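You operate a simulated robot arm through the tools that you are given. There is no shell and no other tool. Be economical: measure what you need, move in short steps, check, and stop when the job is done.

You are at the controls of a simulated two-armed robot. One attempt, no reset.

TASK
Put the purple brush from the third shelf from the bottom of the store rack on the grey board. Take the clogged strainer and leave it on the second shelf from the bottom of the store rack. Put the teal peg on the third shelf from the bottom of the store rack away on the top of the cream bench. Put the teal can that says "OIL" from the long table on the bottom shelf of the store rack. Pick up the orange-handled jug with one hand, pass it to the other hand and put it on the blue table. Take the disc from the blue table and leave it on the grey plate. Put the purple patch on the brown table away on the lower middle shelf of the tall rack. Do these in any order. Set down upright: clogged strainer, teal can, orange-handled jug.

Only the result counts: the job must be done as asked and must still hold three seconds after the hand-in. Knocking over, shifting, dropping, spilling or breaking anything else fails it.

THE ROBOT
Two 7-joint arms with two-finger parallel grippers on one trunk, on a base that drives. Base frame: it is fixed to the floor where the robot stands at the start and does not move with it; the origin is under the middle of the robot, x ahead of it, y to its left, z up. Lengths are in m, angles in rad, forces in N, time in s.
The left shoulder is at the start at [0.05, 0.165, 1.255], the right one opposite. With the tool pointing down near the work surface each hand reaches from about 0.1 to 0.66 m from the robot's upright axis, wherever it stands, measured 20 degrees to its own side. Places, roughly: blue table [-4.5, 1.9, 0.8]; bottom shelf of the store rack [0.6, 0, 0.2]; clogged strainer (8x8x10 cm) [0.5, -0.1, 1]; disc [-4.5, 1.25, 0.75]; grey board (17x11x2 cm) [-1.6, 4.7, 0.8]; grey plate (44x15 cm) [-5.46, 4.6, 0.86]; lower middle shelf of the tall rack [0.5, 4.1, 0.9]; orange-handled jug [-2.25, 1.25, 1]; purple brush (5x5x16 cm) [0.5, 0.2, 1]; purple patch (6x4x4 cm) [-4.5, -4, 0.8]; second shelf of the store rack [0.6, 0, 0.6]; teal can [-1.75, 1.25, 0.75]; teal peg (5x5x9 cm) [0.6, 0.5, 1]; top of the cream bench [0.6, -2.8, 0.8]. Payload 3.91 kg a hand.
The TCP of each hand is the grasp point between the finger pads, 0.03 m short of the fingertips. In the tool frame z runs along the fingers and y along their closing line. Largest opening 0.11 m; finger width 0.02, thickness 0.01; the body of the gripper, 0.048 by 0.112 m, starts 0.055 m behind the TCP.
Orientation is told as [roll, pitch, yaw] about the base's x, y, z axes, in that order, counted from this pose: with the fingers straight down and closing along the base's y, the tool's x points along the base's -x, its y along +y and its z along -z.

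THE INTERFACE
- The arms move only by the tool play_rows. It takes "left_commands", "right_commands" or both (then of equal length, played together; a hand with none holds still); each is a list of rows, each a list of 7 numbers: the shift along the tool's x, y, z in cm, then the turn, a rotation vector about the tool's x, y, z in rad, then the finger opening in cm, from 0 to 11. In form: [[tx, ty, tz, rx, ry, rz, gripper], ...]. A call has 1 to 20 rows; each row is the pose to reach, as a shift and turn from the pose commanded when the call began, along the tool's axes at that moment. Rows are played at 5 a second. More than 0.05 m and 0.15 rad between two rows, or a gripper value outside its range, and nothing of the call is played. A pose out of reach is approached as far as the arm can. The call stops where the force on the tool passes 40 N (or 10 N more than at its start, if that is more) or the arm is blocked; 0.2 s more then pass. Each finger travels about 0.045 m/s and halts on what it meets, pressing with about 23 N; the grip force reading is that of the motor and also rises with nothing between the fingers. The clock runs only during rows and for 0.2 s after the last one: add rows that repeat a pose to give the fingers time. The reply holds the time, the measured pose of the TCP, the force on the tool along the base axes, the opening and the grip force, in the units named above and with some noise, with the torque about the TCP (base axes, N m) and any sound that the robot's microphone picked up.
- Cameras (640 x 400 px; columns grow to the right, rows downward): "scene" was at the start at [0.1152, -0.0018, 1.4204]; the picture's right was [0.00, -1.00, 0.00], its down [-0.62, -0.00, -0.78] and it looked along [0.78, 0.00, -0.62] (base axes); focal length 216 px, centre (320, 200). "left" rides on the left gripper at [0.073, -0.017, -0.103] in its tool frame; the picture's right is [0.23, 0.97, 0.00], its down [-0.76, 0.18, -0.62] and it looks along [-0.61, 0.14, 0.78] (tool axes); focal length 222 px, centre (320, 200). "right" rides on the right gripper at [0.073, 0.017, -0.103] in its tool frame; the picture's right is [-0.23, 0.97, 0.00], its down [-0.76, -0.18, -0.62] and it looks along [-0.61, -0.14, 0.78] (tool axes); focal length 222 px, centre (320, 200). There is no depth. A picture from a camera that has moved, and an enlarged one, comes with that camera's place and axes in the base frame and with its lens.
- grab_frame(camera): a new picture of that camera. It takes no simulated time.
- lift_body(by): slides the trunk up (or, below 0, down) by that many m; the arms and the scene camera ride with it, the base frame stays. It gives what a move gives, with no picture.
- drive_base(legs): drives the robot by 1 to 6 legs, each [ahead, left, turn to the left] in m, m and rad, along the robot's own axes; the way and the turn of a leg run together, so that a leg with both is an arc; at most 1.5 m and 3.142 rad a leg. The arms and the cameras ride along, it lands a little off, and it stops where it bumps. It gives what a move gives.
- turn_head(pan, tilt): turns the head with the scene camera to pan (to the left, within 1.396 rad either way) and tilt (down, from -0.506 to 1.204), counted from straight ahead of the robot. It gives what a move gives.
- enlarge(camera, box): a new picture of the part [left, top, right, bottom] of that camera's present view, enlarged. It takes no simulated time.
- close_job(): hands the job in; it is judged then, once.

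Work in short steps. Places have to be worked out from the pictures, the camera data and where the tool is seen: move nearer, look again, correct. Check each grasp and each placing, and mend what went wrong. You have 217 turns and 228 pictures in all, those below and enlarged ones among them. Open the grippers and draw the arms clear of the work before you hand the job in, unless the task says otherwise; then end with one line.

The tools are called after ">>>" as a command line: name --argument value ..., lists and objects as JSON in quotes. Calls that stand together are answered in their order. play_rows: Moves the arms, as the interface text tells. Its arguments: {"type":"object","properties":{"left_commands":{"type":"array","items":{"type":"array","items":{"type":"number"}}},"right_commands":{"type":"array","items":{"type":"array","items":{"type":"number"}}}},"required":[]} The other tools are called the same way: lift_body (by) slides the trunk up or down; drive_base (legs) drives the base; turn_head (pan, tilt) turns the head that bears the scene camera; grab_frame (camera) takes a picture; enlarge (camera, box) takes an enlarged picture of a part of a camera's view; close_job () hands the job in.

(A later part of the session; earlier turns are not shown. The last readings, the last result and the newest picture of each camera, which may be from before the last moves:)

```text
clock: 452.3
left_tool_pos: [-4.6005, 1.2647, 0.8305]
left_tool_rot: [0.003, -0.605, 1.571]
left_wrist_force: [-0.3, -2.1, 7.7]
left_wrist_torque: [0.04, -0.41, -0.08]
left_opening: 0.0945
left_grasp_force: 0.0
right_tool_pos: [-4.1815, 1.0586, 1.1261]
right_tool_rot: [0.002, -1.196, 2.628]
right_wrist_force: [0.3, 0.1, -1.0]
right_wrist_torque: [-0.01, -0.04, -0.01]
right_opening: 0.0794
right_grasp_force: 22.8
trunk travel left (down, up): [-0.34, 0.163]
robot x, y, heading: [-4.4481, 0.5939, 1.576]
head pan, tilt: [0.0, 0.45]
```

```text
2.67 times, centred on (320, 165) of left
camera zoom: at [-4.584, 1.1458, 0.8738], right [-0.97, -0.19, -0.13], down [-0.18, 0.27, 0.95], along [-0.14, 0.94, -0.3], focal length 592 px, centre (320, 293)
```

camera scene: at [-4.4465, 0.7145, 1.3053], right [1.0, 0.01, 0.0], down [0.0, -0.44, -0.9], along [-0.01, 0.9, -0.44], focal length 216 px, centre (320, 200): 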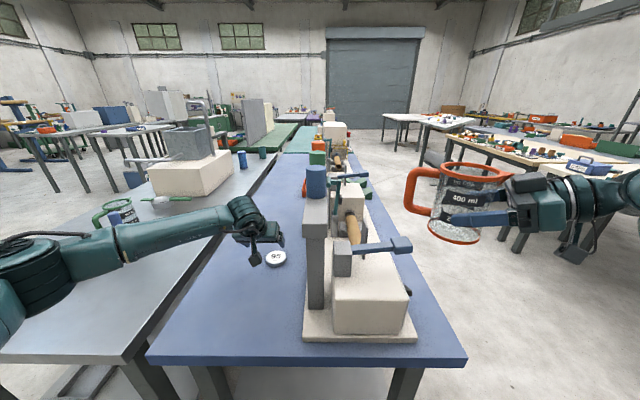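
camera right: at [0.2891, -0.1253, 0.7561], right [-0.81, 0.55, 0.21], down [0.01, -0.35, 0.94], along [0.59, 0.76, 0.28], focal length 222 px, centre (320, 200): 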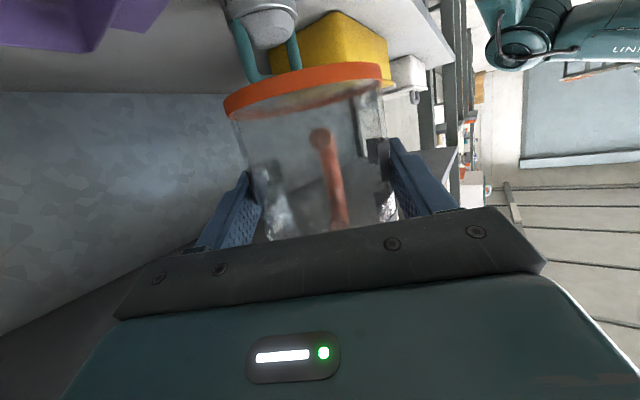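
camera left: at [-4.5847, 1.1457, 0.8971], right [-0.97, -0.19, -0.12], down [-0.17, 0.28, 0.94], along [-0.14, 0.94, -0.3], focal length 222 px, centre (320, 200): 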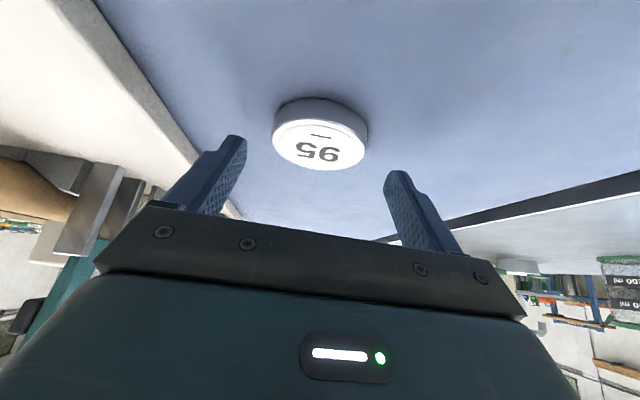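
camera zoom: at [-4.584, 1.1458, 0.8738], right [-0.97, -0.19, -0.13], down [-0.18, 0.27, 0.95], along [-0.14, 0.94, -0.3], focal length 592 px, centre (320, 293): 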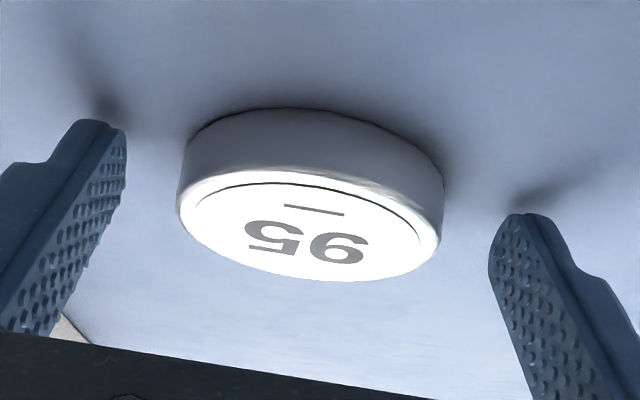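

Fingertips just touch the table around the disc. Raise 2 mm and close.

>>> play_rows --left_commands '[[-0.2, 0, -0.3, 0, 0, 0, 9], [-0.2, 0, -0.3, 0, 0, 0, 7.5], [-0.2, 0, -0.3, 0, 0, 0, 6], [-0.2, 0, -0.3, 0, 0, 0, 5], [-0.2, 0, -0.3, 0, 0, 0, 5], [-0.2, 0, -0.3, 0, 0, 0, 5]]'

>>> enlarge --camera "left" --box '[200, 90, 440, 240]'

```text
clock: 453.7
left_tool_pos: [-4.6002, 1.2641, 0.8308]
left_tool_rot: [0.005, -0.599, 1.572]
left_wrist_force: [0.1, 0.9, 0.0]
left_wrist_torque: [-0.05, 0.01, 0.0]
left_opening: 0.0667
left_grasp_force: 23.0
right_tool_pos: [-4.1806, 1.0593, 1.1233]
right_tool_rot: [0.005, -1.197, 2.624]
right_wrist_force: [-0.4, 0.9, -1.7]
right_wrist_torque: [-0.03, -0.06, 0.01]
right_opening: 0.0795
right_grasp_force: 23.0
trunk travel left (down, up): [-0.34, 0.163]
robot x, y, heading: [-4.4456, 0.5947, 1.578]
head pan, tilt: [0.0, 0.45]
```

```text
2.67 times, centred on (320, 165) of left
camera zoom: at [-4.5838, 1.1456, 0.8752], right [-0.97, -0.19, -0.12], down [-0.17, 0.28, 0.94], along [-0.14, 0.94, -0.3], focal length 592 px, centre (320, 293)
```

zoom: 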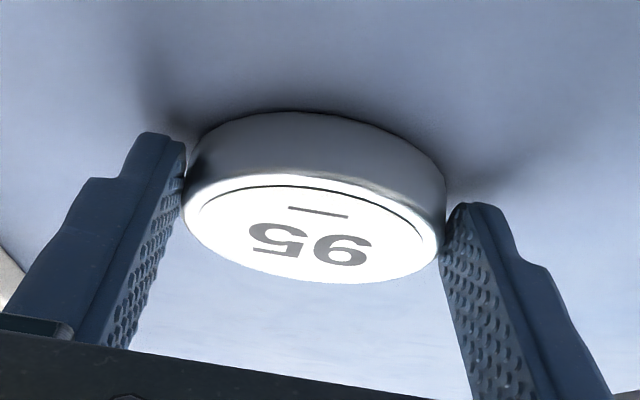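

Gripped (6.7 cm). Lift 12 cm.

>>> play_rows --left_commands '[[-1.1, 0, -1.65, 0, 0, 0, 5], [-3, 0, -4.5, 0, 0, 0, 5], [-5, 0, -7.4, 0, 0, 0, 5], [-6.8, 0, -9.9, 0, 0, 0, 5]]'

>>> grab_frame --camera "left"

>>> grab_frame --camera "scene"

```text
clock: 454.7
left_tool_pos: [-4.6004, 1.2658, 0.95]
left_tool_rot: [0.004, -0.599, 1.57]
left_wrist_force: [0.2, 0.9, -1.7]
left_wrist_torque: [-0.01, 0.01, 0.01]
left_opening: 0.0669
left_grasp_force: 23.3
right_tool_pos: [-4.1808, 1.0606, 1.1236]
right_tool_rot: [0.005, -1.196, 2.625]
right_wrist_force: [-0.4, 0.5, -0.4]
right_wrist_torque: [0.0, -0.03, -0.02]
right_opening: 0.0795
right_grasp_force: 23.4
trunk travel left (down, up): [-0.34, 0.163]
robot x, y, heading: [-4.4466, 0.5952, 1.581]
head pan, tilt: [0.0, 0.45]
```

```text
58 pictures are left
camera left: at [-4.5836, 1.1475, 0.9939], right [-0.97, -0.19, -0.12], down [-0.17, 0.28, 0.94], along [-0.14, 0.94, -0.3], focal length 222 px, centre (320, 200)
```

left: 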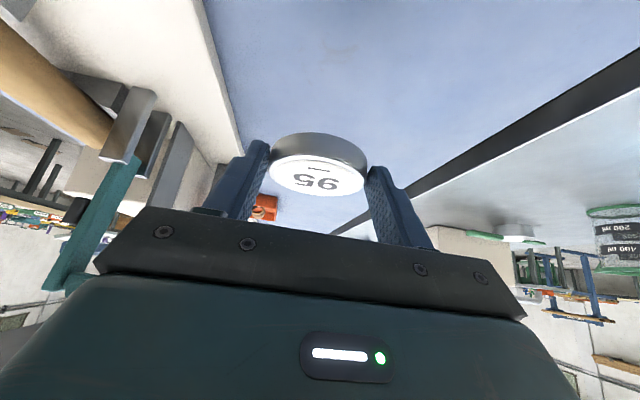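

```text
57 pictures are left
camera scene: at [-4.4467, 0.7141, 1.3054], right [1.0, 0.01, 0.0], down [0.0, -0.44, -0.9], along [-0.01, 0.9, -0.44], focal length 216 px, centre (320, 200)
```

scene: 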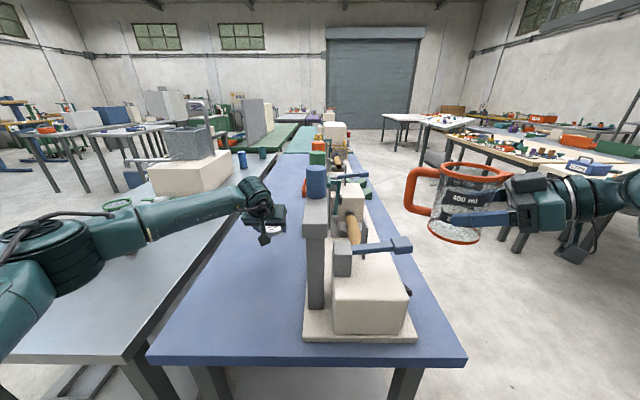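

Disc held. Now the jug: I raise and pull in the left hand, back the base off, and yaw the right hand back by 0.5 so it points more forward.

>>> play_rows --left_commands '[[-0.3, 0, -4.5, 0, 0, 0, 5], [-0.6, 0, -9, 0, 0, 0, 5], [-1.5, 0, -13.5, 0, 0, 0, 5], [-3, 0, -18, 0, 0, 0, 5], [-5, 0, -22, 0, 0, 0, 5]]'

>>> drive_base --legs '[[-0.3, 0, 0]]'

>>> play_rows --right_commands '[[0, 0, 0, 0.117, 0, 0.045, 7], [0, 0, 0, 0.233, 0, 0.09, 7], [0, 0, 0, 0.35, 0, 0.136, 7], [0, 0, 0, 0.466, 0, 0.181, 7]]'

>>> drive_base --legs '[[0, 0.38, 0]]'

>>> grab_frame --camera "scene"

>>> grab_frame --camera "right"

```text
clock: 455.9
left_tool_pos: [-4.6024, 1.183, 1.1619]
left_tool_rot: [0.006, -0.6, 1.568]
left_wrist_force: [0.2, 0.3, -1.7]
left_wrist_torque: [-0.01, -0.01, 0.02]
left_opening: 0.0666
left_grasp_force: 22.8
right_tool_pos: [-4.1802, 1.0605, 1.1232]
right_tool_rot: [0.007, -1.196, 2.626]
right_wrist_force: [0.3, -0.4, -1.4]
right_wrist_torque: [-0.02, -0.04, -0.03]
right_opening: 0.0792
right_grasp_force: 22.6
trunk travel left (down, up): [-0.34, 0.163]
robot x, y, heading: [-4.4447, 0.5927, 1.577]
head pan, tilt: [0.0, 0.45]
```

```text
clock: 457.9
left_tool_pos: [-4.6017, 0.8803, 1.1607]
left_tool_rot: [0.005, -0.599, 1.575]
left_wrist_force: [0.2, -0.1, -2.0]
left_wrist_torque: [-0.03, 0.04, -0.03]
left_opening: 0.0664
left_grasp_force: 22.8
right_tool_pos: [-4.1802, 0.7593, 1.1249]
right_tool_rot: [0.004, -1.197, 2.63]
right_wrist_force: [0.5, -0.5, -0.8]
right_wrist_torque: [-0.02, -0.05, 0.0]
right_opening: 0.0796
right_grasp_force: 23.2
trunk travel left (down, up): [-0.34, 0.163]
robot x, y, heading: [-4.4416, 0.2979, 1.584]
head pan, tilt: [0.0, 0.45]
```

```text
clock: 458.9
left_tool_pos: [-4.6015, 0.8797, 1.1614]
left_tool_rot: [0.006, -0.597, 1.573]
left_wrist_force: [-1.1, 0.1, -1.1]
left_wrist_torque: [-0.04, 0.01, 0.01]
left_opening: 0.0667
left_grasp_force: 22.5
right_tool_pos: [-4.1793, 0.7614, 1.1239]
right_tool_rot: [-0.001, -1.196, 2.132]
right_wrist_force: [-0.3, -0.1, -1.4]
right_wrist_torque: [-0.04, -0.03, 0.02]
right_opening: 0.0794
right_grasp_force: 23.1
trunk travel left (down, up): [-0.34, 0.163]
robot x, y, heading: [-4.4392, 0.2936, 1.582]
head pan, tilt: [0.0, 0.45]
```

```text
clock: 462.8
left_tool_pos: [-4.9833, 0.876, 1.1609]
left_tool_rot: [0.006, -0.599, 1.573]
left_wrist_force: [-0.5, 0.5, -1.7]
left_wrist_torque: [-0.04, 0.01, -0.03]
left_opening: 0.0665
left_grasp_force: 22.6
right_tool_pos: [-4.5605, 0.7545, 1.1239]
right_tool_rot: [0.002, -1.195, 2.134]
right_wrist_force: [0.2, -0.4, -1.0]
right_wrist_torque: [-0.04, -0.02, -0.02]
right_opening: 0.0795
right_grasp_force: 22.8
trunk travel left (down, up): [-0.34, 0.163]
robot x, y, heading: [-4.8234, 0.2863, 1.586]
head pan, tilt: [0.0, 0.45]
```

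```text
56 pictures are left
camera scene: at [-4.8257, 0.4077, 1.3054], right [1.0, 0.01, 0.0], down [0.01, -0.44, -0.9], along [-0.01, 0.9, -0.44], focal length 216 px, centre (320, 200)
```

scene: 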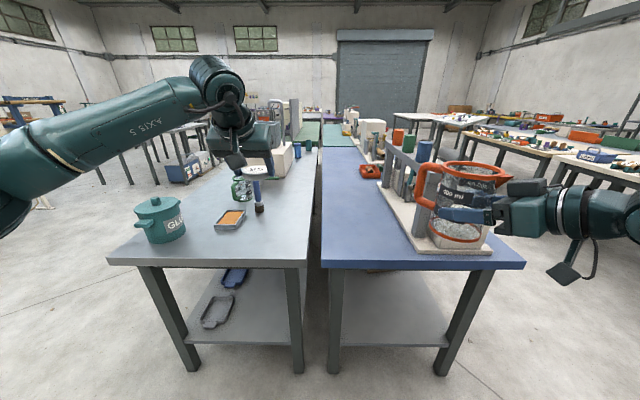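

```text
55 pictures are left
camera right: at [-4.5098, 0.6414, 1.0953], right [-0.87, -0.45, 0.21], down [0.31, -0.16, 0.94], along [-0.39, 0.88, 0.28], focal length 222 px, centre (320, 200)
```

right: 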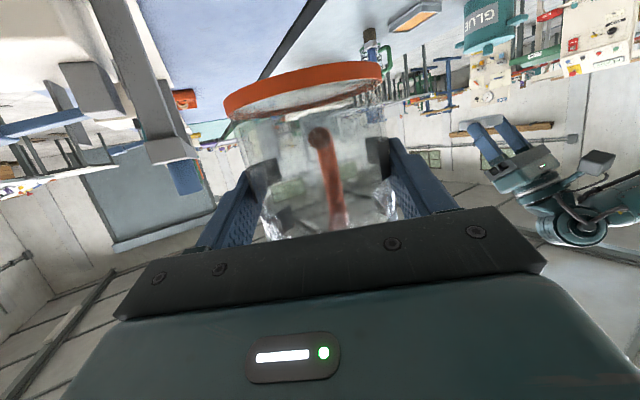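

Front edge of the blue table is at y≈0.965; free area left of the lathe plate. I drive 0.31 ahead and 0.08 left, bringing the jug over (-4.65, 1.08).

>>> drive_base --legs '[[0.3, 0.08, -0.01]]'

>>> lift_body --by -0.2

>>> grab_frame --camera "scene"

>>> grab_frame --camera "right"

```text
clock: 464.9
left_tool_pos: [-5.0699, 1.1755, 1.1617]
left_tool_rot: [0.006, -0.596, 1.577]
left_wrist_force: [0.8, 0.3, -0.7]
left_wrist_torque: [0.02, 0.01, -0.01]
left_opening: 0.0665
left_grasp_force: 23.0
right_tool_pos: [-4.6474, 1.0549, 1.1239]
right_tool_rot: [0.001, -1.195, 2.135]
right_wrist_force: [-0.7, 0.1, -1.4]
right_wrist_torque: [-0.04, -0.01, 0.0]
right_opening: 0.0795
right_grasp_force: 23.2
trunk travel left (down, up): [-0.34, 0.163]
robot x, y, heading: [-4.9093, 0.5877, 1.587]
head pan, tilt: [0.0, 0.45]
```

```text
clock: 467.1
left_tool_pos: [-5.0688, 1.1755, 0.9617]
left_tool_rot: [0.005, -0.599, 1.577]
left_wrist_force: [-0.1, -0.3, -0.7]
left_wrist_torque: [-0.02, -0.02, 0.01]
left_opening: 0.0662
left_grasp_force: 22.9
right_tool_pos: [-4.6467, 1.0553, 0.9241]
right_tool_rot: [0.003, -1.197, 2.135]
right_wrist_force: [0.2, 0.4, -1.5]
right_wrist_torque: [-0.03, -0.02, 0.01]
right_opening: 0.0793
right_grasp_force: 23.2
trunk travel left (down, up): [-0.14, 0.363]
robot x, y, heading: [-4.9069, 0.5878, 1.588]
head pan, tilt: [0.0, 0.45]
```

```text
54 pictures are left
camera scene: at [-4.9111, 0.708, 1.1054], right [1.0, 0.01, 0.0], down [0.01, -0.44, -0.9], along [-0.01, 0.9, -0.44], focal length 216 px, centre (320, 200)
```

scene: 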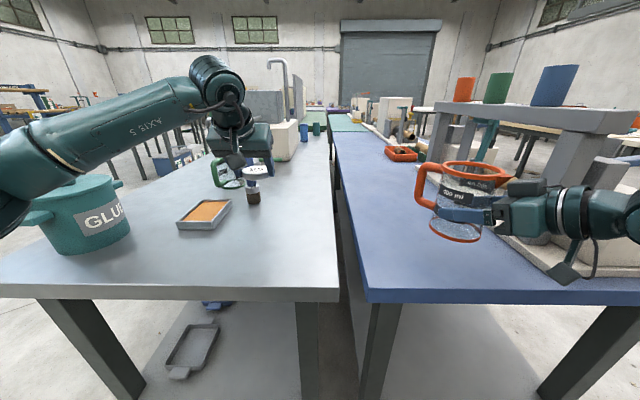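

```text
53 pictures are left
camera right: at [-4.5954, 0.9421, 0.8953], right [-0.87, -0.45, 0.21], down [0.31, -0.16, 0.94], along [-0.39, 0.88, 0.28], focal length 222 px, centre (320, 200)
```

right: 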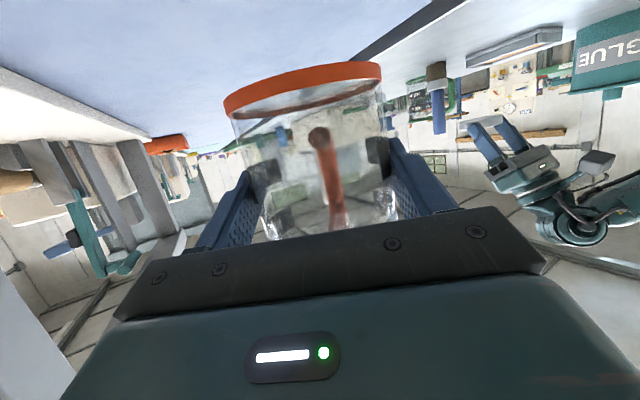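

Jug hovers over the free spot. Lower 4.5 cm.

>>> lift_body --by -0.045

>>> enlarge --camera "scene" --box '[380, 140, 600, 300]'

```text
clock: 468.0
left_tool_pos: [-5.0686, 1.1763, 0.9161]
left_tool_rot: [0.005, -0.599, 1.576]
left_wrist_force: [0.1, 0.5, -0.4]
left_wrist_torque: [-0.06, 0.01, -0.01]
left_opening: 0.0662
left_grasp_force: 22.7
right_tool_pos: [-4.6475, 1.0549, 0.8793]
right_tool_rot: [-0.001, -1.198, 2.134]
right_wrist_force: [0.6, -0.4, -1.2]
right_wrist_torque: [-0.05, -0.01, 0.0]
right_opening: 0.0795
right_grasp_force: 22.9
trunk travel left (down, up): [-0.095, 0.408]
robot x, y, heading: [-4.9073, 0.5904, 1.586]
head pan, tilt: [0.0, 0.45]
```

```text
2.50 times, centred on (490, 220) of scene
camera zoom: at [-4.9111, 0.708, 1.0604], right [1.0, 0.01, 0.0], down [0.01, -0.44, -0.9], along [-0.01, 0.9, -0.44], focal length 540 px, centre (-105, 150)
```

zoom: 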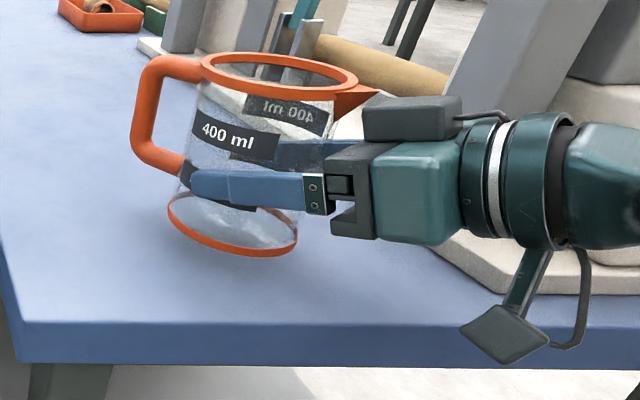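

Near the surface. Lower in 1 cm steps watching force.

>>> lift_body --by -0.012

>>> enlarge --camera "right" --box '[180, 30, 440, 230]'

```text
clock: 468.6
left_tool_pos: [-5.0684, 1.1749, 0.9053]
left_tool_rot: [0.006, -0.599, 1.576]
left_wrist_force: [-0.3, 0.4, -1.3]
left_wrist_torque: [-0.05, -0.01, 0.03]
left_opening: 0.0661
left_grasp_force: 23.4
right_tool_pos: [-4.6466, 1.0549, 0.8676]
right_tool_rot: [0.001, -1.196, 2.135]
right_wrist_force: [0.2, -0.8, -1.8]
right_wrist_torque: [-0.03, -0.05, -0.02]
right_opening: 0.0795
right_grasp_force: 23.1
trunk travel left (down, up): [-0.083, 0.42]
robot x, y, heading: [-4.911, 0.5894, 1.581]
head pan, tilt: [0.0, 0.45]
```

```text
2.00 times, centred on (310, 130) of right
camera zoom: at [-4.5954, 0.9421, 0.8383], right [-0.87, -0.45, 0.21], down [0.31, -0.16, 0.94], along [-0.39, 0.88, 0.28], focal length 444 px, centre (340, 340)
```

zoom: 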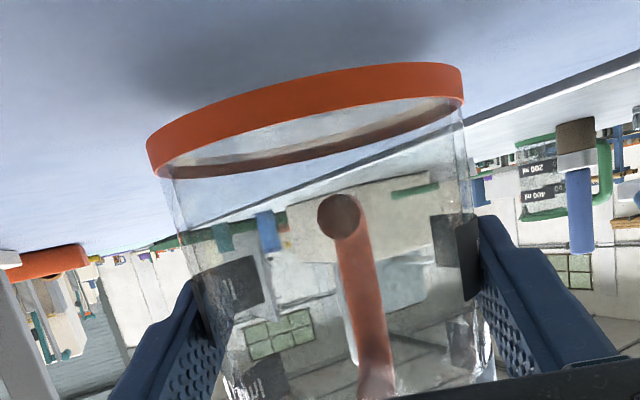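

Shadow still separated; lower 1.5 cm.

>>> lift_body --by -0.015

>>> enlarge --camera "right" --box '[180, 30, 440, 230]'

```text
clock: 469.2
left_tool_pos: [-5.069, 1.1749, 0.8904]
left_tool_rot: [0.003, -0.598, 1.575]
left_wrist_force: [-0.1, -0.9, -1.2]
left_wrist_torque: [-0.06, 0.0, 0.01]
left_opening: 0.0662
left_grasp_force: 22.7
right_tool_pos: [-4.6472, 1.0549, 0.8561]
right_tool_rot: [-0.006, -1.205, 2.142]
right_wrist_force: [0.2, 0.5, 11.4]
right_wrist_torque: [0.52, 0.46, -0.05]
right_opening: 0.0798
right_grasp_force: 23.0
trunk travel left (down, up): [-0.068, 0.435]
robot x, y, heading: [-4.9112, 0.586, 1.587]
head pan, tilt: [0.0, 0.45]
```

```text
2.00 times, centred on (310, 130) of right
camera zoom: at [-4.5955, 0.942, 0.8254], right [-0.87, -0.45, 0.21], down [0.31, -0.17, 0.93], along [-0.39, 0.88, 0.29], focal length 444 px, centre (340, 340)
```

zoom: 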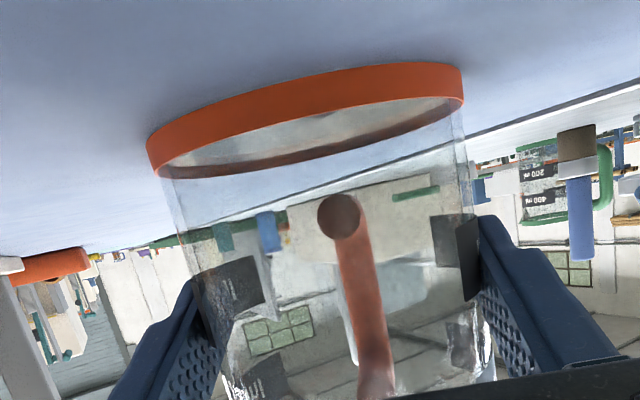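

Contact at the jug's far edge (11 N). I open the right hand gradually to let it settle.

>>> play_rows --right_commands '[[0, 0, 0, 0, 0.02, 0, 8], [0, 0, 0, 0, 0.02, 0, 8.6], [0, 0, 0, 0, 0.02, 0, 9.4], [0, 0, 0, 0, 0.02, 0, 10.4], [0, 0, 0, 0, 0.02, 0, 11], [0, 0, 0, 0, 0.02, 0, 11]]'

>>> enlarge --camera "right" --box '[180, 30, 440, 230]'

>>> enlarge --camera "scene" --box '[380, 120, 600, 280]'

```text
clock: 470.6
left_tool_pos: [-5.0676, 1.1759, 0.8898]
left_tool_rot: [0.006, -0.599, 1.576]
left_wrist_force: [0.1, 0.3, -1.0]
left_wrist_torque: [0.0, -0.02, 0.01]
left_opening: 0.0664
left_grasp_force: 23.3
right_tool_pos: [-4.6457, 1.0554, 0.8532]
right_tool_rot: [-0.001, -1.178, 2.135]
right_wrist_force: [-0.6, -0.7, -0.1]
right_wrist_torque: [0.01, -0.01, -0.03]
right_opening: 0.1098
right_grasp_force: 0.0
trunk travel left (down, up): [-0.068, 0.435]
robot x, y, heading: [-4.9132, 0.5864, 1.588]
head pan, tilt: [0.0, 0.45]
```

```text
2.00 times, centred on (310, 130) of right
camera zoom: at [-4.5952, 0.9416, 0.8258], right [-0.87, -0.45, 0.21], down [0.3, -0.14, 0.94], along [-0.39, 0.88, 0.26], focal length 444 px, centre (340, 340)
```

zoom: 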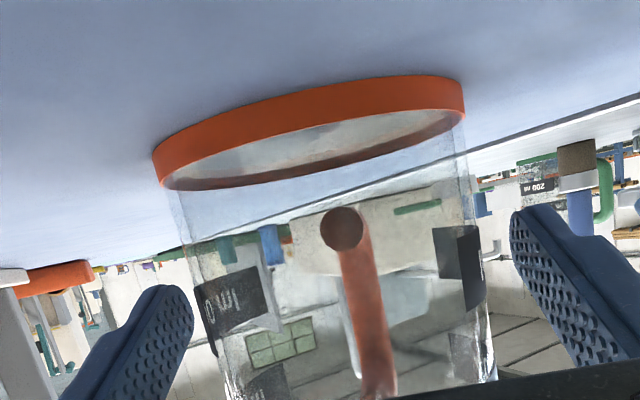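

```text
2.50 times, centred on (490, 200) of scene
camera zoom: at [-4.9111, 0.708, 1.0334], right [1.0, 0.01, 0.0], down [0.01, -0.44, -0.9], along [-0.01, 0.9, -0.44], focal length 540 px, centre (-105, 200)
```

zoom: 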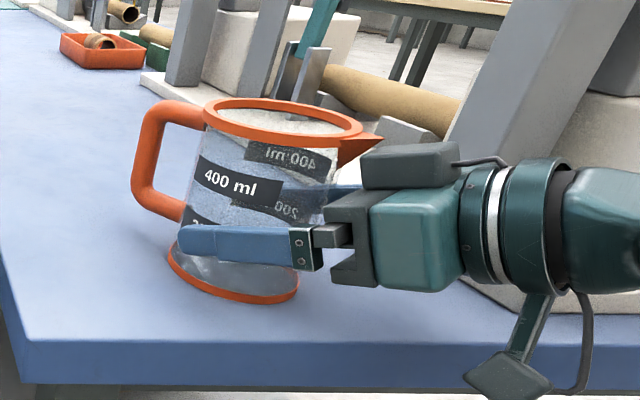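

Jug stands upright. I withdraw the right hand horizontally straight back.

>>> play_rows --right_commands '[[0.8, 0, -1.85, 0, 0, 0, 11], [1.5, 0, -3.7, 0, 0, 0, 11], [2.7, 0, -6.5, 0, 0, 0, 11], [3.8, 0, -9.2, 0, 0, 0, 11], [4.6, 0, -11.1, 0, 0, 0, 11]]'

>>> grab_frame --camera "right"

>>> grab_frame --camera "scene"

```text
clock: 471.8
left_tool_pos: [-5.0684, 1.1764, 0.8893]
left_tool_rot: [0.006, -0.598, 1.575]
left_wrist_force: [0.9, -0.2, -0.9]
left_wrist_torque: [-0.05, 0.01, 0.01]
left_opening: 0.0661
left_grasp_force: 23.0
right_tool_pos: [-4.5815, 0.9527, 0.8515]
right_tool_rot: [0.001, -1.177, 2.136]
right_wrist_force: [0.1, 0.1, -0.3]
right_wrist_torque: [-0.02, -0.02, 0.02]
right_opening: 0.1102
right_grasp_force: 0.1
trunk travel left (down, up): [-0.068, 0.435]
robot x, y, heading: [-4.9115, 0.5878, 1.588]
head pan, tilt: [0.0, 0.45]
```

```text
47 pictures are left
camera right: at [-4.5307, 0.8397, 0.8248], right [-0.87, -0.45, 0.21], down [0.3, -0.14, 0.94], along [-0.39, 0.88, 0.26], focal length 222 px, centre (320, 200)
```

right: 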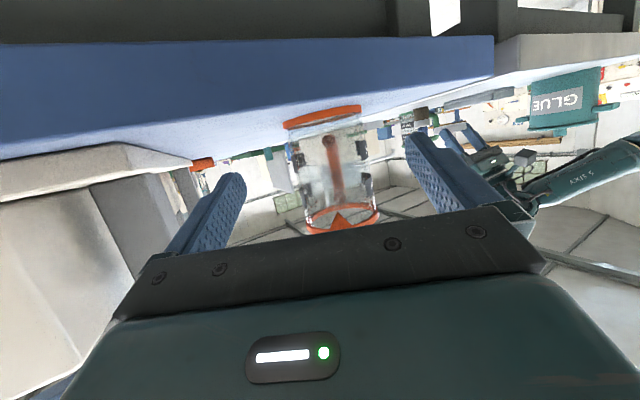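

```text
46 pictures are left
camera scene: at [-4.9111, 0.708, 1.0334], right [1.0, 0.01, 0.0], down [0.01, -0.44, -0.9], along [-0.01, 0.9, -0.44], focal length 216 px, centre (320, 200)
```

scene: 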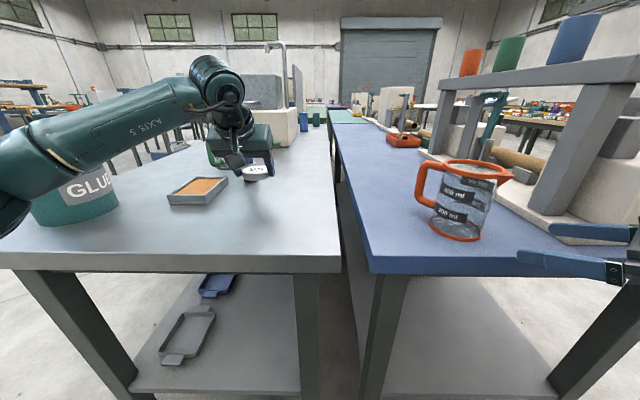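

Jug stands well. Now the disc: back off, raise the trunk, and look north-west for the grey plate.

>>> drive_base --legs '[[-0.35, 0, 0]]'

>>> lift_body --by 0.25

>>> turn_head --pan 0.75 --tilt 0.2

>>> grab_frame --camera "scene"

```text
clock: 474.1
left_tool_pos: [-5.0657, 0.8233, 0.8896]
left_tool_rot: [0.005, -0.599, 1.58]
left_wrist_force: [0.4, 0.7, -0.7]
left_wrist_torque: [-0.02, -0.01, -0.06]
left_opening: 0.0661
left_grasp_force: 23.4
right_tool_pos: [-4.5784, 0.6035, 0.8513]
right_tool_rot: [0.003, -1.175, 2.14]
right_wrist_force: [1.1, -0.1, -0.6]
right_wrist_torque: [0.0, 0.02, 0.02]
right_opening: 0.11
right_grasp_force: 0.1
trunk travel left (down, up): [-0.068, 0.435]
robot x, y, heading: [-4.9059, 0.2364, 1.592]
head pan, tilt: [0.0, 0.45]
```

```text
clock: 476.7
left_tool_pos: [-5.0644, 0.824, 1.1392]
left_tool_rot: [0.003, -0.599, 1.58]
left_wrist_force: [0.1, -0.3, -1.5]
left_wrist_torque: [0.0, -0.02, -0.02]
left_opening: 0.066
left_grasp_force: 23.4
right_tool_pos: [-4.5785, 0.603, 1.101]
right_tool_rot: [0.0, -1.176, 2.139]
right_wrist_force: [-0.1, -0.2, -0.6]
right_wrist_torque: [0.01, -0.02, -0.02]
right_opening: 0.11
right_grasp_force: 0.1
trunk travel left (down, up): [-0.318, 0.185]
robot x, y, heading: [-4.9024, 0.2387, 1.59]
head pan, tilt: [0.0, 0.45]
```

```text
clock: 477.8
left_tool_pos: [-5.0652, 0.8233, 1.1396]
left_tool_rot: [0.005, -0.597, 1.58]
left_wrist_force: [-0.3, 0.1, -0.9]
left_wrist_torque: [-0.01, 0.02, -0.03]
left_opening: 0.0658
left_grasp_force: 22.6
right_tool_pos: [-4.5794, 0.6044, 1.1019]
right_tool_rot: [0.002, -1.175, 2.139]
right_wrist_force: [-0.3, -0.4, 0.4]
right_wrist_torque: [-0.01, -0.01, 0.0]
right_opening: 0.1101
right_grasp_force: 0.2
trunk travel left (down, up): [-0.318, 0.185]
robot x, y, heading: [-4.9077, 0.2347, 1.583]
head pan, tilt: [0.75, 0.201]
```

```text
45 pictures are left
camera scene: at [-4.9687, 0.3316, 1.3066], right [0.72, 0.7, 0.0], down [0.14, -0.14, -0.98], along [-0.68, 0.7, -0.2], focal length 216 px, centre (320, 200)
```

scene: 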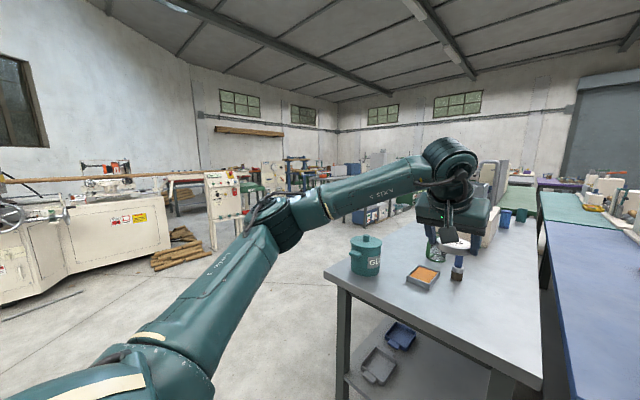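

Open floor lies west of the grey table. I strafe left 1.35 m, then drive north 2.3 m and look.

>>> drive_base --legs '[[0, 1.35, -0.012], [1.3, 0, 0], [1.0, 0, 0]]'

>>> turn_head --pan -0.3 --tilt 0.3

>>> grab_frame --camera "scene"

```text
clock: 500.8
left_tool_pos: [-6.3466, 3.1086, 1.1399]
left_tool_rot: [0.004, -0.601, 1.533]
left_wrist_force: [-0.2, -0.5, -0.8]
left_wrist_torque: [-0.05, 0.04, -0.01]
left_opening: 0.0656
left_grasp_force: 23.0
right_tool_pos: [-5.8702, 2.8659, 1.1019]
right_tool_rot: [0.001, -1.176, 2.092]
right_wrist_force: [0.5, 0.5, 0.1]
right_wrist_torque: [0.0, 0.0, -0.01]
right_opening: 0.1099
right_grasp_force: 0.1
trunk travel left (down, up): [-0.318, 0.185]
robot x, y, heading: [-6.2124, 2.5177, 1.539]
head pan, tilt: [0.75, 0.201]
```

```text
clock: 502.1
left_tool_pos: [-6.3476, 3.1094, 1.139]
left_tool_rot: [0.005, -0.598, 1.534]
left_wrist_force: [-0.2, 0.2, -1.4]
left_wrist_torque: [-0.05, 0.0, -0.02]
left_opening: 0.0658
left_grasp_force: 22.9
right_tool_pos: [-5.8707, 2.8667, 1.1025]
right_tool_rot: [0.0, -1.176, 2.092]
right_wrist_force: [0.8, -0.2, 0.9]
right_wrist_torque: [0.0, 0.01, 0.01]
right_opening: 0.1101
right_grasp_force: 0.1
trunk travel left (down, up): [-0.318, 0.185]
robot x, y, heading: [-6.2119, 2.5196, 1.549]
head pan, tilt: [-0.3, 0.3]
```

```text
44 pictures are left
camera scene: at [-6.1818, 2.6315, 1.2973], right [0.95, -0.32, 0.0], down [-0.1, -0.28, -0.96], along [0.31, 0.9, -0.3], focal length 216 px, centre (320, 200)
```

scene: 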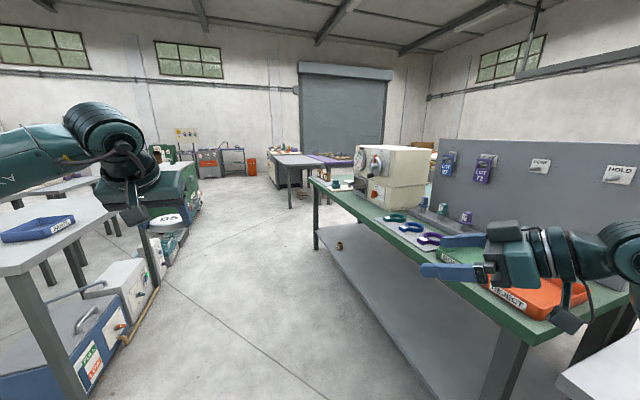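

The green table's west edge is at x≈-5.52; the plate should be near its far end at y≈4.6. I drive north to y≈4.5 and turn right to face it.

>>> drive_base --legs '[[1.0, 0.05, 0.02], [1.0, 0, 0], [0, 0, -1.569]]'

>>> turn_head --pan 0.0 --tilt 0.5

>>> grab_frame --camera "scene"

```text
clock: 515.7
left_tool_pos: [-5.6108, 4.6419, 1.1394]
left_tool_rot: [0.005, -0.597, -0.027]
left_wrist_force: [-0.4, 0.5, -1.3]
left_wrist_torque: [-0.02, 0.03, 0.02]
left_opening: 0.0655
left_grasp_force: 23.1
right_tool_pos: [-5.8473, 4.164, 1.1008]
right_tool_rot: [0.003, -1.176, 0.533]
right_wrist_force: [0.2, -0.3, -0.1]
right_wrist_torque: [0.02, 0.0, -0.02]
right_opening: 0.11
right_grasp_force: 0.0
trunk travel left (down, up): [-0.318, 0.185]
robot x, y, heading: [-6.2028, 4.504, -0.018]
head pan, tilt: [-0.3, 0.3]
```

```text
clock: 516.5
left_tool_pos: [-5.6111, 4.6429, 1.1407]
left_tool_rot: [0.005, -0.598, -0.026]
left_wrist_force: [0.2, -0.4, -1.2]
left_wrist_torque: [-0.01, 0.03, 0.01]
left_opening: 0.0656
left_grasp_force: 22.7
right_tool_pos: [-5.8473, 4.164, 1.1016]
right_tool_rot: [0.002, -1.176, 0.532]
right_wrist_force: [-0.3, -0.3, -0.8]
right_wrist_torque: [0.03, -0.02, 0.0]
right_opening: 0.1103
right_grasp_force: 0.0
trunk travel left (down, up): [-0.318, 0.185]
robot x, y, heading: [-6.2024, 4.4975, -0.013]
head pan, tilt: [0.0, 0.499]
```

```text
43 pictures are left
camera scene: at [-6.0819, 4.4977, 1.2789], right [-0.02, -1.0, 0.0], down [-0.48, 0.01, -0.88], along [0.88, -0.02, -0.48], focal length 216 px, centre (320, 200)
```

scene: 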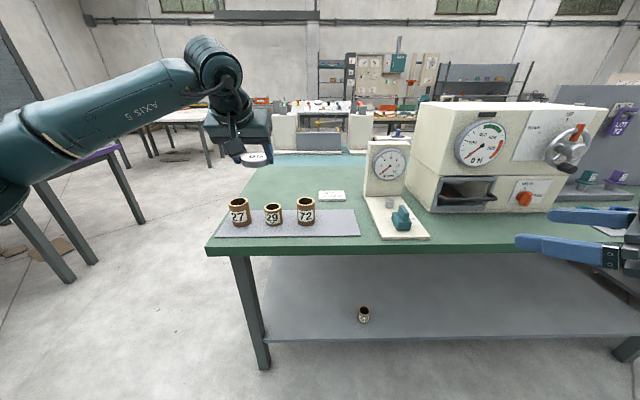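

The grey plate carries three brass cups; its right end is free, target about (-5.405, 4.41). I zoom to confirm.

>>> enlarge --camera "scene" --box '[200, 170, 440, 270]'

>>> drive_base --legs '[[0.17, -0.235, 0.013]]'

>>> grab_frame --camera "left"

>>> grab_frame --camera "scene"

```text
2.67 times, centred on (320, 220) of scene
camera zoom: at [-6.0819, 4.4977, 1.2789], right [-0.02, -1.0, 0.0], down [-0.48, 0.01, -0.88], along [0.88, -0.02, -0.48], focal length 576 px, centre (320, 147)
```

zoom: 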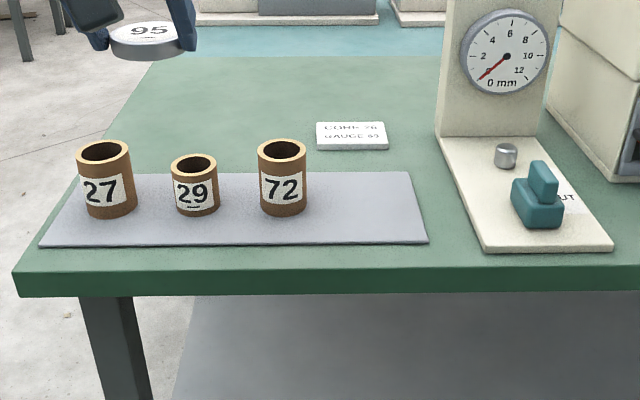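

```text
clock: 519.2
left_tool_pos: [-5.4476, 4.4145, 1.1386]
left_tool_rot: [0.005, -0.596, -0.015]
left_wrist_force: [0.7, 0.1, -0.9]
left_wrist_torque: [0.01, 0.01, 0.0]
left_opening: 0.0655
left_grasp_force: 22.8
right_tool_pos: [-5.68, 3.9327, 1.1014]
right_tool_rot: [0.002, -1.177, 0.542]
right_wrist_force: [-0.4, -0.4, -0.7]
right_wrist_torque: [0.0, 0.0, 0.0]
right_opening: 0.1102
right_grasp_force: 0.0
trunk travel left (down, up): [-0.318, 0.185]
robot x, y, heading: [-6.0389, 4.2674, -0.009]
head pan, tilt: [0.0, 0.499]
```

```text
41 pictures are left
camera left: at [-5.5668, 4.3974, 1.1833], right [-0.18, 0.98, -0.12], down [0.28, 0.17, 0.94], along [0.94, 0.13, -0.3], focal length 222 px, centre (320, 200)
```

left: 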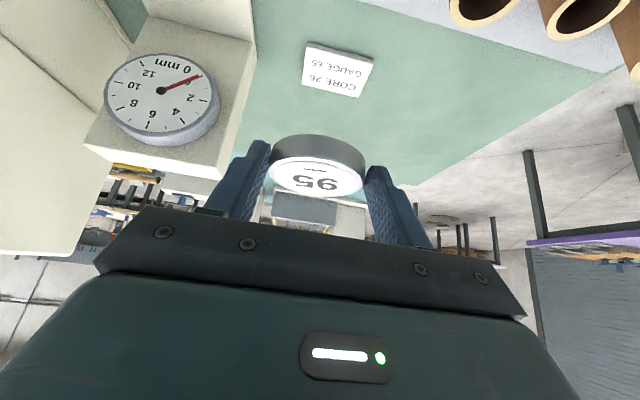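

```text
40 pictures are left
camera scene: at [-5.9183, 4.2634, 1.2789], right [-0.01, -1.0, 0.0], down [-0.48, 0.0, -0.88], along [0.88, -0.01, -0.48], focal length 216 px, centre (320, 200)
```

scene: 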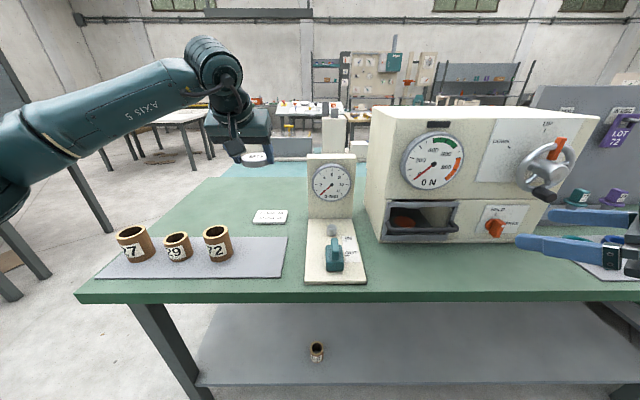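

Target disc centre (-5.415, 4.428). I correct 1.8 cm forward and 1.4 cm left, then lower the trunk 25 cm.

>>> play_rows --left_commands '[[-0.8, 0.7, 0.5, 0, 0, 0, 5], [-1.5, 1.35, 1.0, 0, 0, 0, 5]]'

>>> lift_body --by -0.25

>>> grab_frame --camera "left"

>>> grab_frame --camera "scene"

```text
clock: 519.8
left_tool_pos: [-5.4306, 4.4275, 1.1399]
left_tool_rot: [0.006, -0.598, -0.015]
left_wrist_force: [0.4, -0.5, -0.2]
left_wrist_torque: [-0.03, 0.06, 0.0]
left_opening: 0.0655
left_grasp_force: 23.3
right_tool_pos: [-5.6804, 3.9321, 1.1012]
right_tool_rot: [0.002, -1.177, 0.543]
right_wrist_force: [0.3, -0.1, 0.6]
right_wrist_torque: [0.01, 0.02, 0.0]
right_opening: 0.1096
right_grasp_force: 0.1
trunk travel left (down, up): [-0.318, 0.185]
robot x, y, heading: [-6.038, 4.2669, -0.003]
head pan, tilt: [0.0, 0.499]
```

```text
clock: 522.4
left_tool_pos: [-5.4297, 4.4268, 0.89]
left_tool_rot: [0.004, -0.599, -0.016]
left_wrist_force: [0.3, -0.5, -0.2]
left_wrist_torque: [0.02, 0.03, 0.03]
left_opening: 0.0658
left_grasp_force: 23.0
right_tool_pos: [-5.6807, 3.9318, 0.8526]
right_tool_rot: [0.003, -1.175, 0.543]
right_wrist_force: [0.2, 0.4, -0.1]
right_wrist_torque: [0.0, 0.0, 0.01]
right_opening: 0.1098
right_grasp_force: 0.0
trunk travel left (down, up): [-0.068, 0.435]
robot x, y, heading: [-6.0361, 4.2668, -0.009]
head pan, tilt: [0.0, 0.499]
```

```text
39 pictures are left
camera left: at [-5.5492, 4.4117, 0.9333], right [-0.18, 0.98, -0.12], down [0.28, 0.17, 0.94], along [0.94, 0.13, -0.3], focal length 222 px, centre (320, 200)
```

left: 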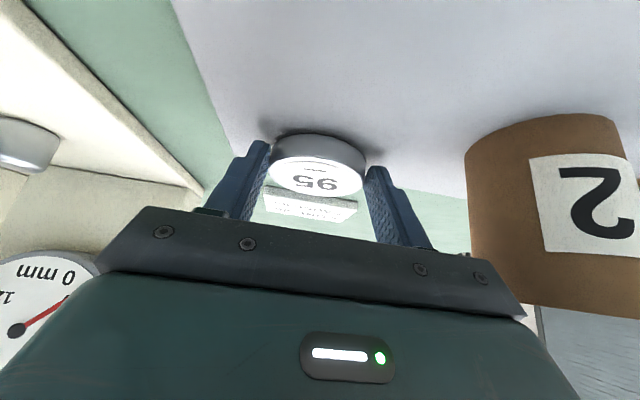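

```text
38 pictures are left
camera scene: at [-5.9185, 4.2636, 1.029], right [-0.01, -1.0, 0.0], down [-0.48, 0.0, -0.88], along [0.88, -0.01, -0.48], focal length 216 px, centre (320, 200)
```

scene: 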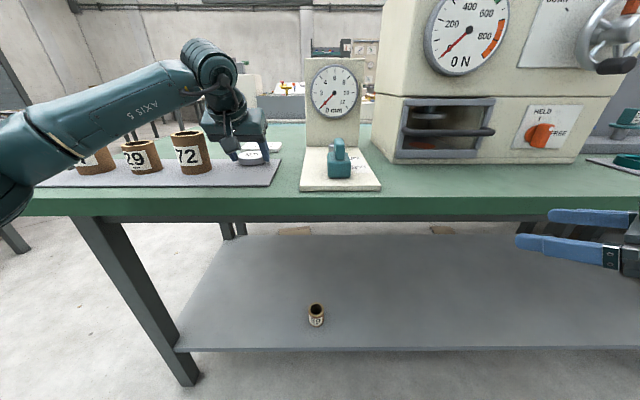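

Disc is over the free end between gauge and cup 72. Lower 3.5 cm.

>>> lift_body --by -0.035

>>> grab_frame --camera "left"

```text
clock: 522.9
left_tool_pos: [-5.4302, 4.4283, 0.8867]
left_tool_rot: [-0.002, -0.637, -0.011]
left_wrist_force: [0.6, -0.1, 10.2]
left_wrist_torque: [0.26, 0.01, -0.09]
left_opening: 0.0654
left_grasp_force: 23.2
right_tool_pos: [-5.6815, 3.9319, 0.8319]
right_tool_rot: [-0.001, -1.179, 0.543]
right_wrist_force: [0.8, -0.1, 0.9]
right_wrist_torque: [-0.01, 0.01, 0.02]
right_opening: 0.11
right_grasp_force: 0.1
trunk travel left (down, up): [-0.049, 0.454]
robot x, y, heading: [-6.0394, 4.2688, -0.007]
head pan, tilt: [0.0, 0.499]
stopped: the force on the tool passed its limit at 51 N (the readings are from after the stop); the commanded pose is now the measured one
```

```text
37 pictures are left
camera left: at [-5.5503, 4.4126, 0.9255], right [-0.17, 0.98, -0.14], down [0.24, 0.18, 0.95], along [0.96, 0.13, -0.27], focal length 222 px, centre (320, 200)
```

left: 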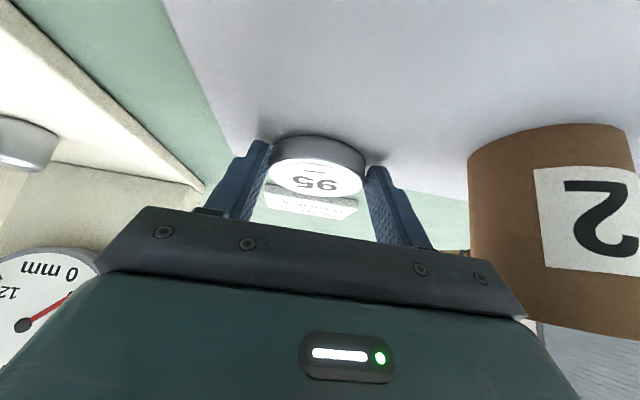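

Contact already at TCP 0.887: the plate top is at ≈0.857, so the plate is actually centred at x≈-5.467. I lift 3 cm, move the disc 5 cm back toward me, and lower 1.5 cm.

>>> play_rows --left_commands '[[-0.9, 0, -1.2, 0, 0.037, 0, 5], [-1.7, 0, -2.5, 0, 0.037, 0, 5], [0.4, 0, -3.9, 0, 0.037, 0, 5], [2.4, 0, -5.3, 0, 0.037, 0, 5], [3.1, 0, -4.2, 0, 0.037, 0, 5]]'

>>> grab_frame --camera "left"

>>> enlarge --camera "scene" --box '[60, 90, 340, 230]'

```text
clock: 524.1
left_tool_pos: [-5.4797, 4.4301, 0.8986]
left_tool_rot: [-0.002, -0.594, -0.011]
left_wrist_force: [0.2, -0.7, -0.8]
left_wrist_torque: [-0.02, 0.02, -0.01]
left_opening: 0.0656
left_grasp_force: 22.7
right_tool_pos: [-5.6801, 3.9337, 0.8326]
right_tool_rot: [0.0, -1.178, 0.543]
right_wrist_force: [-0.3, -0.1, 0.8]
right_wrist_torque: [-0.01, 0.01, 0.01]
right_opening: 0.1102
right_grasp_force: 0.1
trunk travel left (down, up): [-0.049, 0.454]
robot x, y, heading: [-6.0374, 4.2637, -0.002]
head pan, tilt: [0.0, 0.499]
```

```text
36 pictures are left
camera left: at [-5.5988, 4.4146, 0.9437], right [-0.18, 0.98, -0.13], down [0.29, 0.18, 0.94], along [0.94, 0.13, -0.31], focal length 222 px, centre (320, 200)
```

left: 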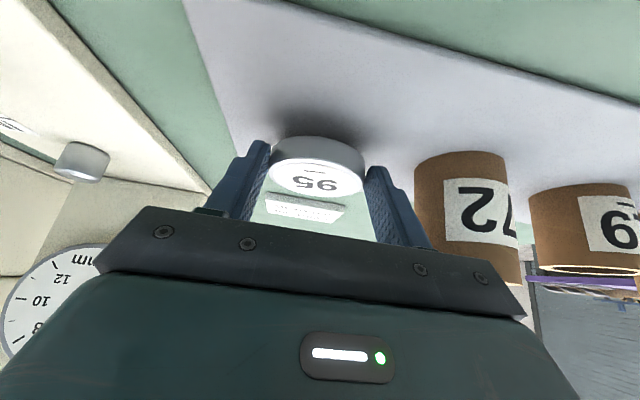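

```text
2.29 times, centred on (200, 160) of scene
camera zoom: at [-5.9185, 4.2637, 1.0096], right [-0.01, -1.0, 0.0], down [-0.48, 0.0, -0.88], along [0.88, -0.01, -0.48], focal length 494 px, centre (594, 291)
```

zoom: 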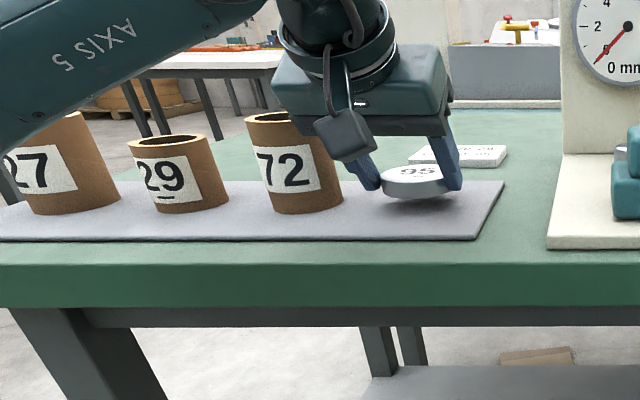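

Disc is over the plate's middle. Lower 1.2 cm gently.

>>> play_rows --left_commands '[[0.3, 0, 0.45, 0, 0, 0, 5], [0.5, 0, 0.75, 0, 0, 0, 5], [0.68, 0, 1.0, 0, 0, 0, 5], [0.8, 0, 1.2, 0, 0, 0, 5]]'

```text
clock: 525.1
left_tool_pos: [-5.4796, 4.43, 0.8872]
left_tool_rot: [-0.002, -0.598, -0.009]
left_wrist_force: [-2.9, 0.3, 9.0]
left_wrist_torque: [0.14, -0.46, 0.01]
left_opening: 0.0654
left_grasp_force: 23.0
right_tool_pos: [-5.6819, 3.9313, 0.8333]
right_tool_rot: [0.0, -1.177, 0.543]
right_wrist_force: [0.2, -0.1, 0.0]
right_wrist_torque: [0.01, 0.0, -0.01]
right_opening: 0.1097
right_grasp_force: 0.1
trunk travel left (down, up): [-0.049, 0.454]
robot x, y, heading: [-6.0399, 4.2665, -0.005]
head pan, tilt: [0.0, 0.499]
```

Contact (9 N). Open a little and look.

>>> play_rows --left_commands '[[0, 0, 0, 0, 0, 0, 6.8], [0, 0, 0, 0, 0, 0, 7.6], [0, 0, 0, 0, 0, 0, 8.2], [0, 0, 0, 0, 0, 0, 8.2]]'

>>> grab_frame --camera "left"

```text
clock: 526.1
left_tool_pos: [-5.4793, 4.4279, 0.8865]
left_tool_rot: [-0.003, -0.599, -0.015]
left_wrist_force: [-0.2, -15.6, 18.6]
left_wrist_torque: [0.21, -0.14, -0.21]
left_opening: 0.0744
left_grasp_force: 0.0
right_tool_pos: [-5.6811, 3.9298, 0.8322]
right_tool_rot: [0.004, -1.179, 0.541]
right_wrist_force: [0.1, 0.5, 0.6]
right_wrist_torque: [-0.01, 0.01, -0.02]
right_opening: 0.1103
right_grasp_force: 0.1
trunk travel left (down, up): [-0.049, 0.454]
robot x, y, heading: [-6.0396, 4.2669, -0.006]
head pan, tilt: [0.0, 0.499]
```

```text
34 pictures are left
camera left: at [-5.5982, 4.4122, 0.9304], right [-0.17, 0.98, -0.13], down [0.28, 0.17, 0.94], along [0.94, 0.13, -0.3], focal length 222 px, centre (320, 200)
```

left: 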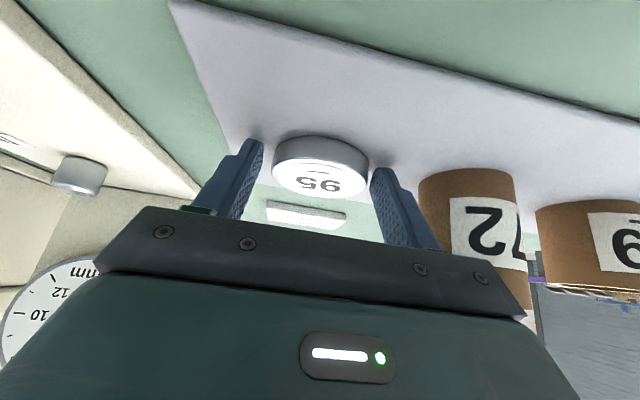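

Disc is free; fingertips press on the plate a bit. Lift straight up.

>>> play_rows --left_commands '[[-0.3, 0, -0.4, 0, 0, 0, 7.5], [-0.9, 0, -1.2, 0, 0, 0, 7.8], [-2.3, 0, -3.3, 0, 0, 0, 8], [-4.6, 0, -6.6, 0, 0, 0, 8]]'

>>> grab_frame --camera "left"

>>> enlarge --camera "scene" --box '[60, 90, 340, 230]'

```text
clock: 527.1
left_tool_pos: [-5.4805, 4.4281, 0.9646]
left_tool_rot: [-0.003, -0.592, -0.011]
left_wrist_force: [0.4, -1.3, 0.5]
left_wrist_torque: [0.0, 0.02, 0.0]
left_opening: 0.0801
left_grasp_force: 0.1
right_tool_pos: [-5.6812, 3.932, 0.8325]
right_tool_rot: [0.002, -1.177, 0.542]
right_wrist_force: [0.0, 0.3, 0.1]
right_wrist_torque: [0.02, 0.01, -0.01]
right_opening: 0.1099
right_grasp_force: 0.1
trunk travel left (down, up): [-0.049, 0.454]
robot x, y, heading: [-6.0372, 4.2689, -0.005]
head pan, tilt: [0.0, 0.499]
```

```text
33 pictures are left
camera left: at [-5.5987, 4.4125, 1.0088], right [-0.18, 0.98, -0.13], down [0.29, 0.18, 0.94], along [0.94, 0.13, -0.31], focal length 222 px, centre (320, 200)
```

left: 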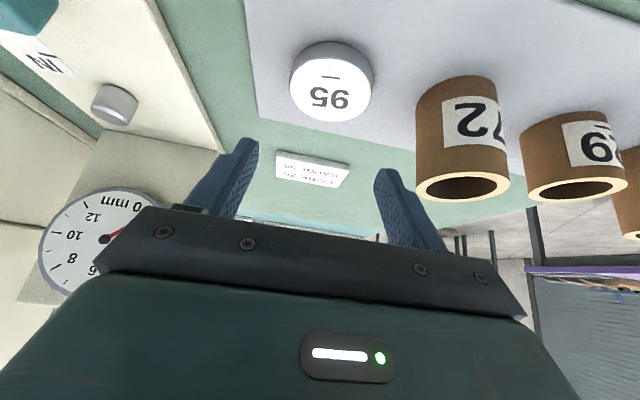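

```text
2.29 times, centred on (200, 160) of scene
camera zoom: at [-5.9185, 4.2637, 1.0095], right [-0.01, -1.0, 0.0], down [-0.48, 0.0, -0.88], along [0.88, -0.01, -0.48], focal length 494 px, centre (594, 291)
```

zoom: 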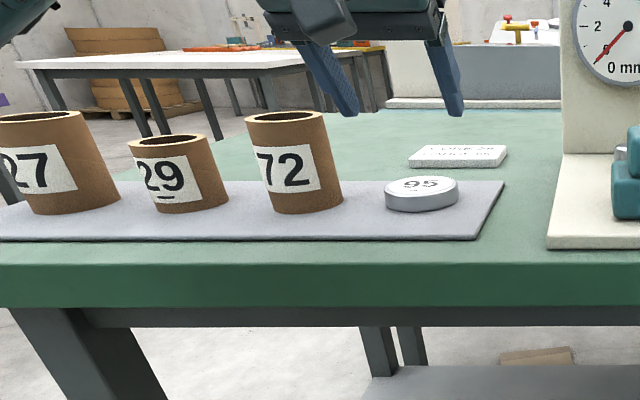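

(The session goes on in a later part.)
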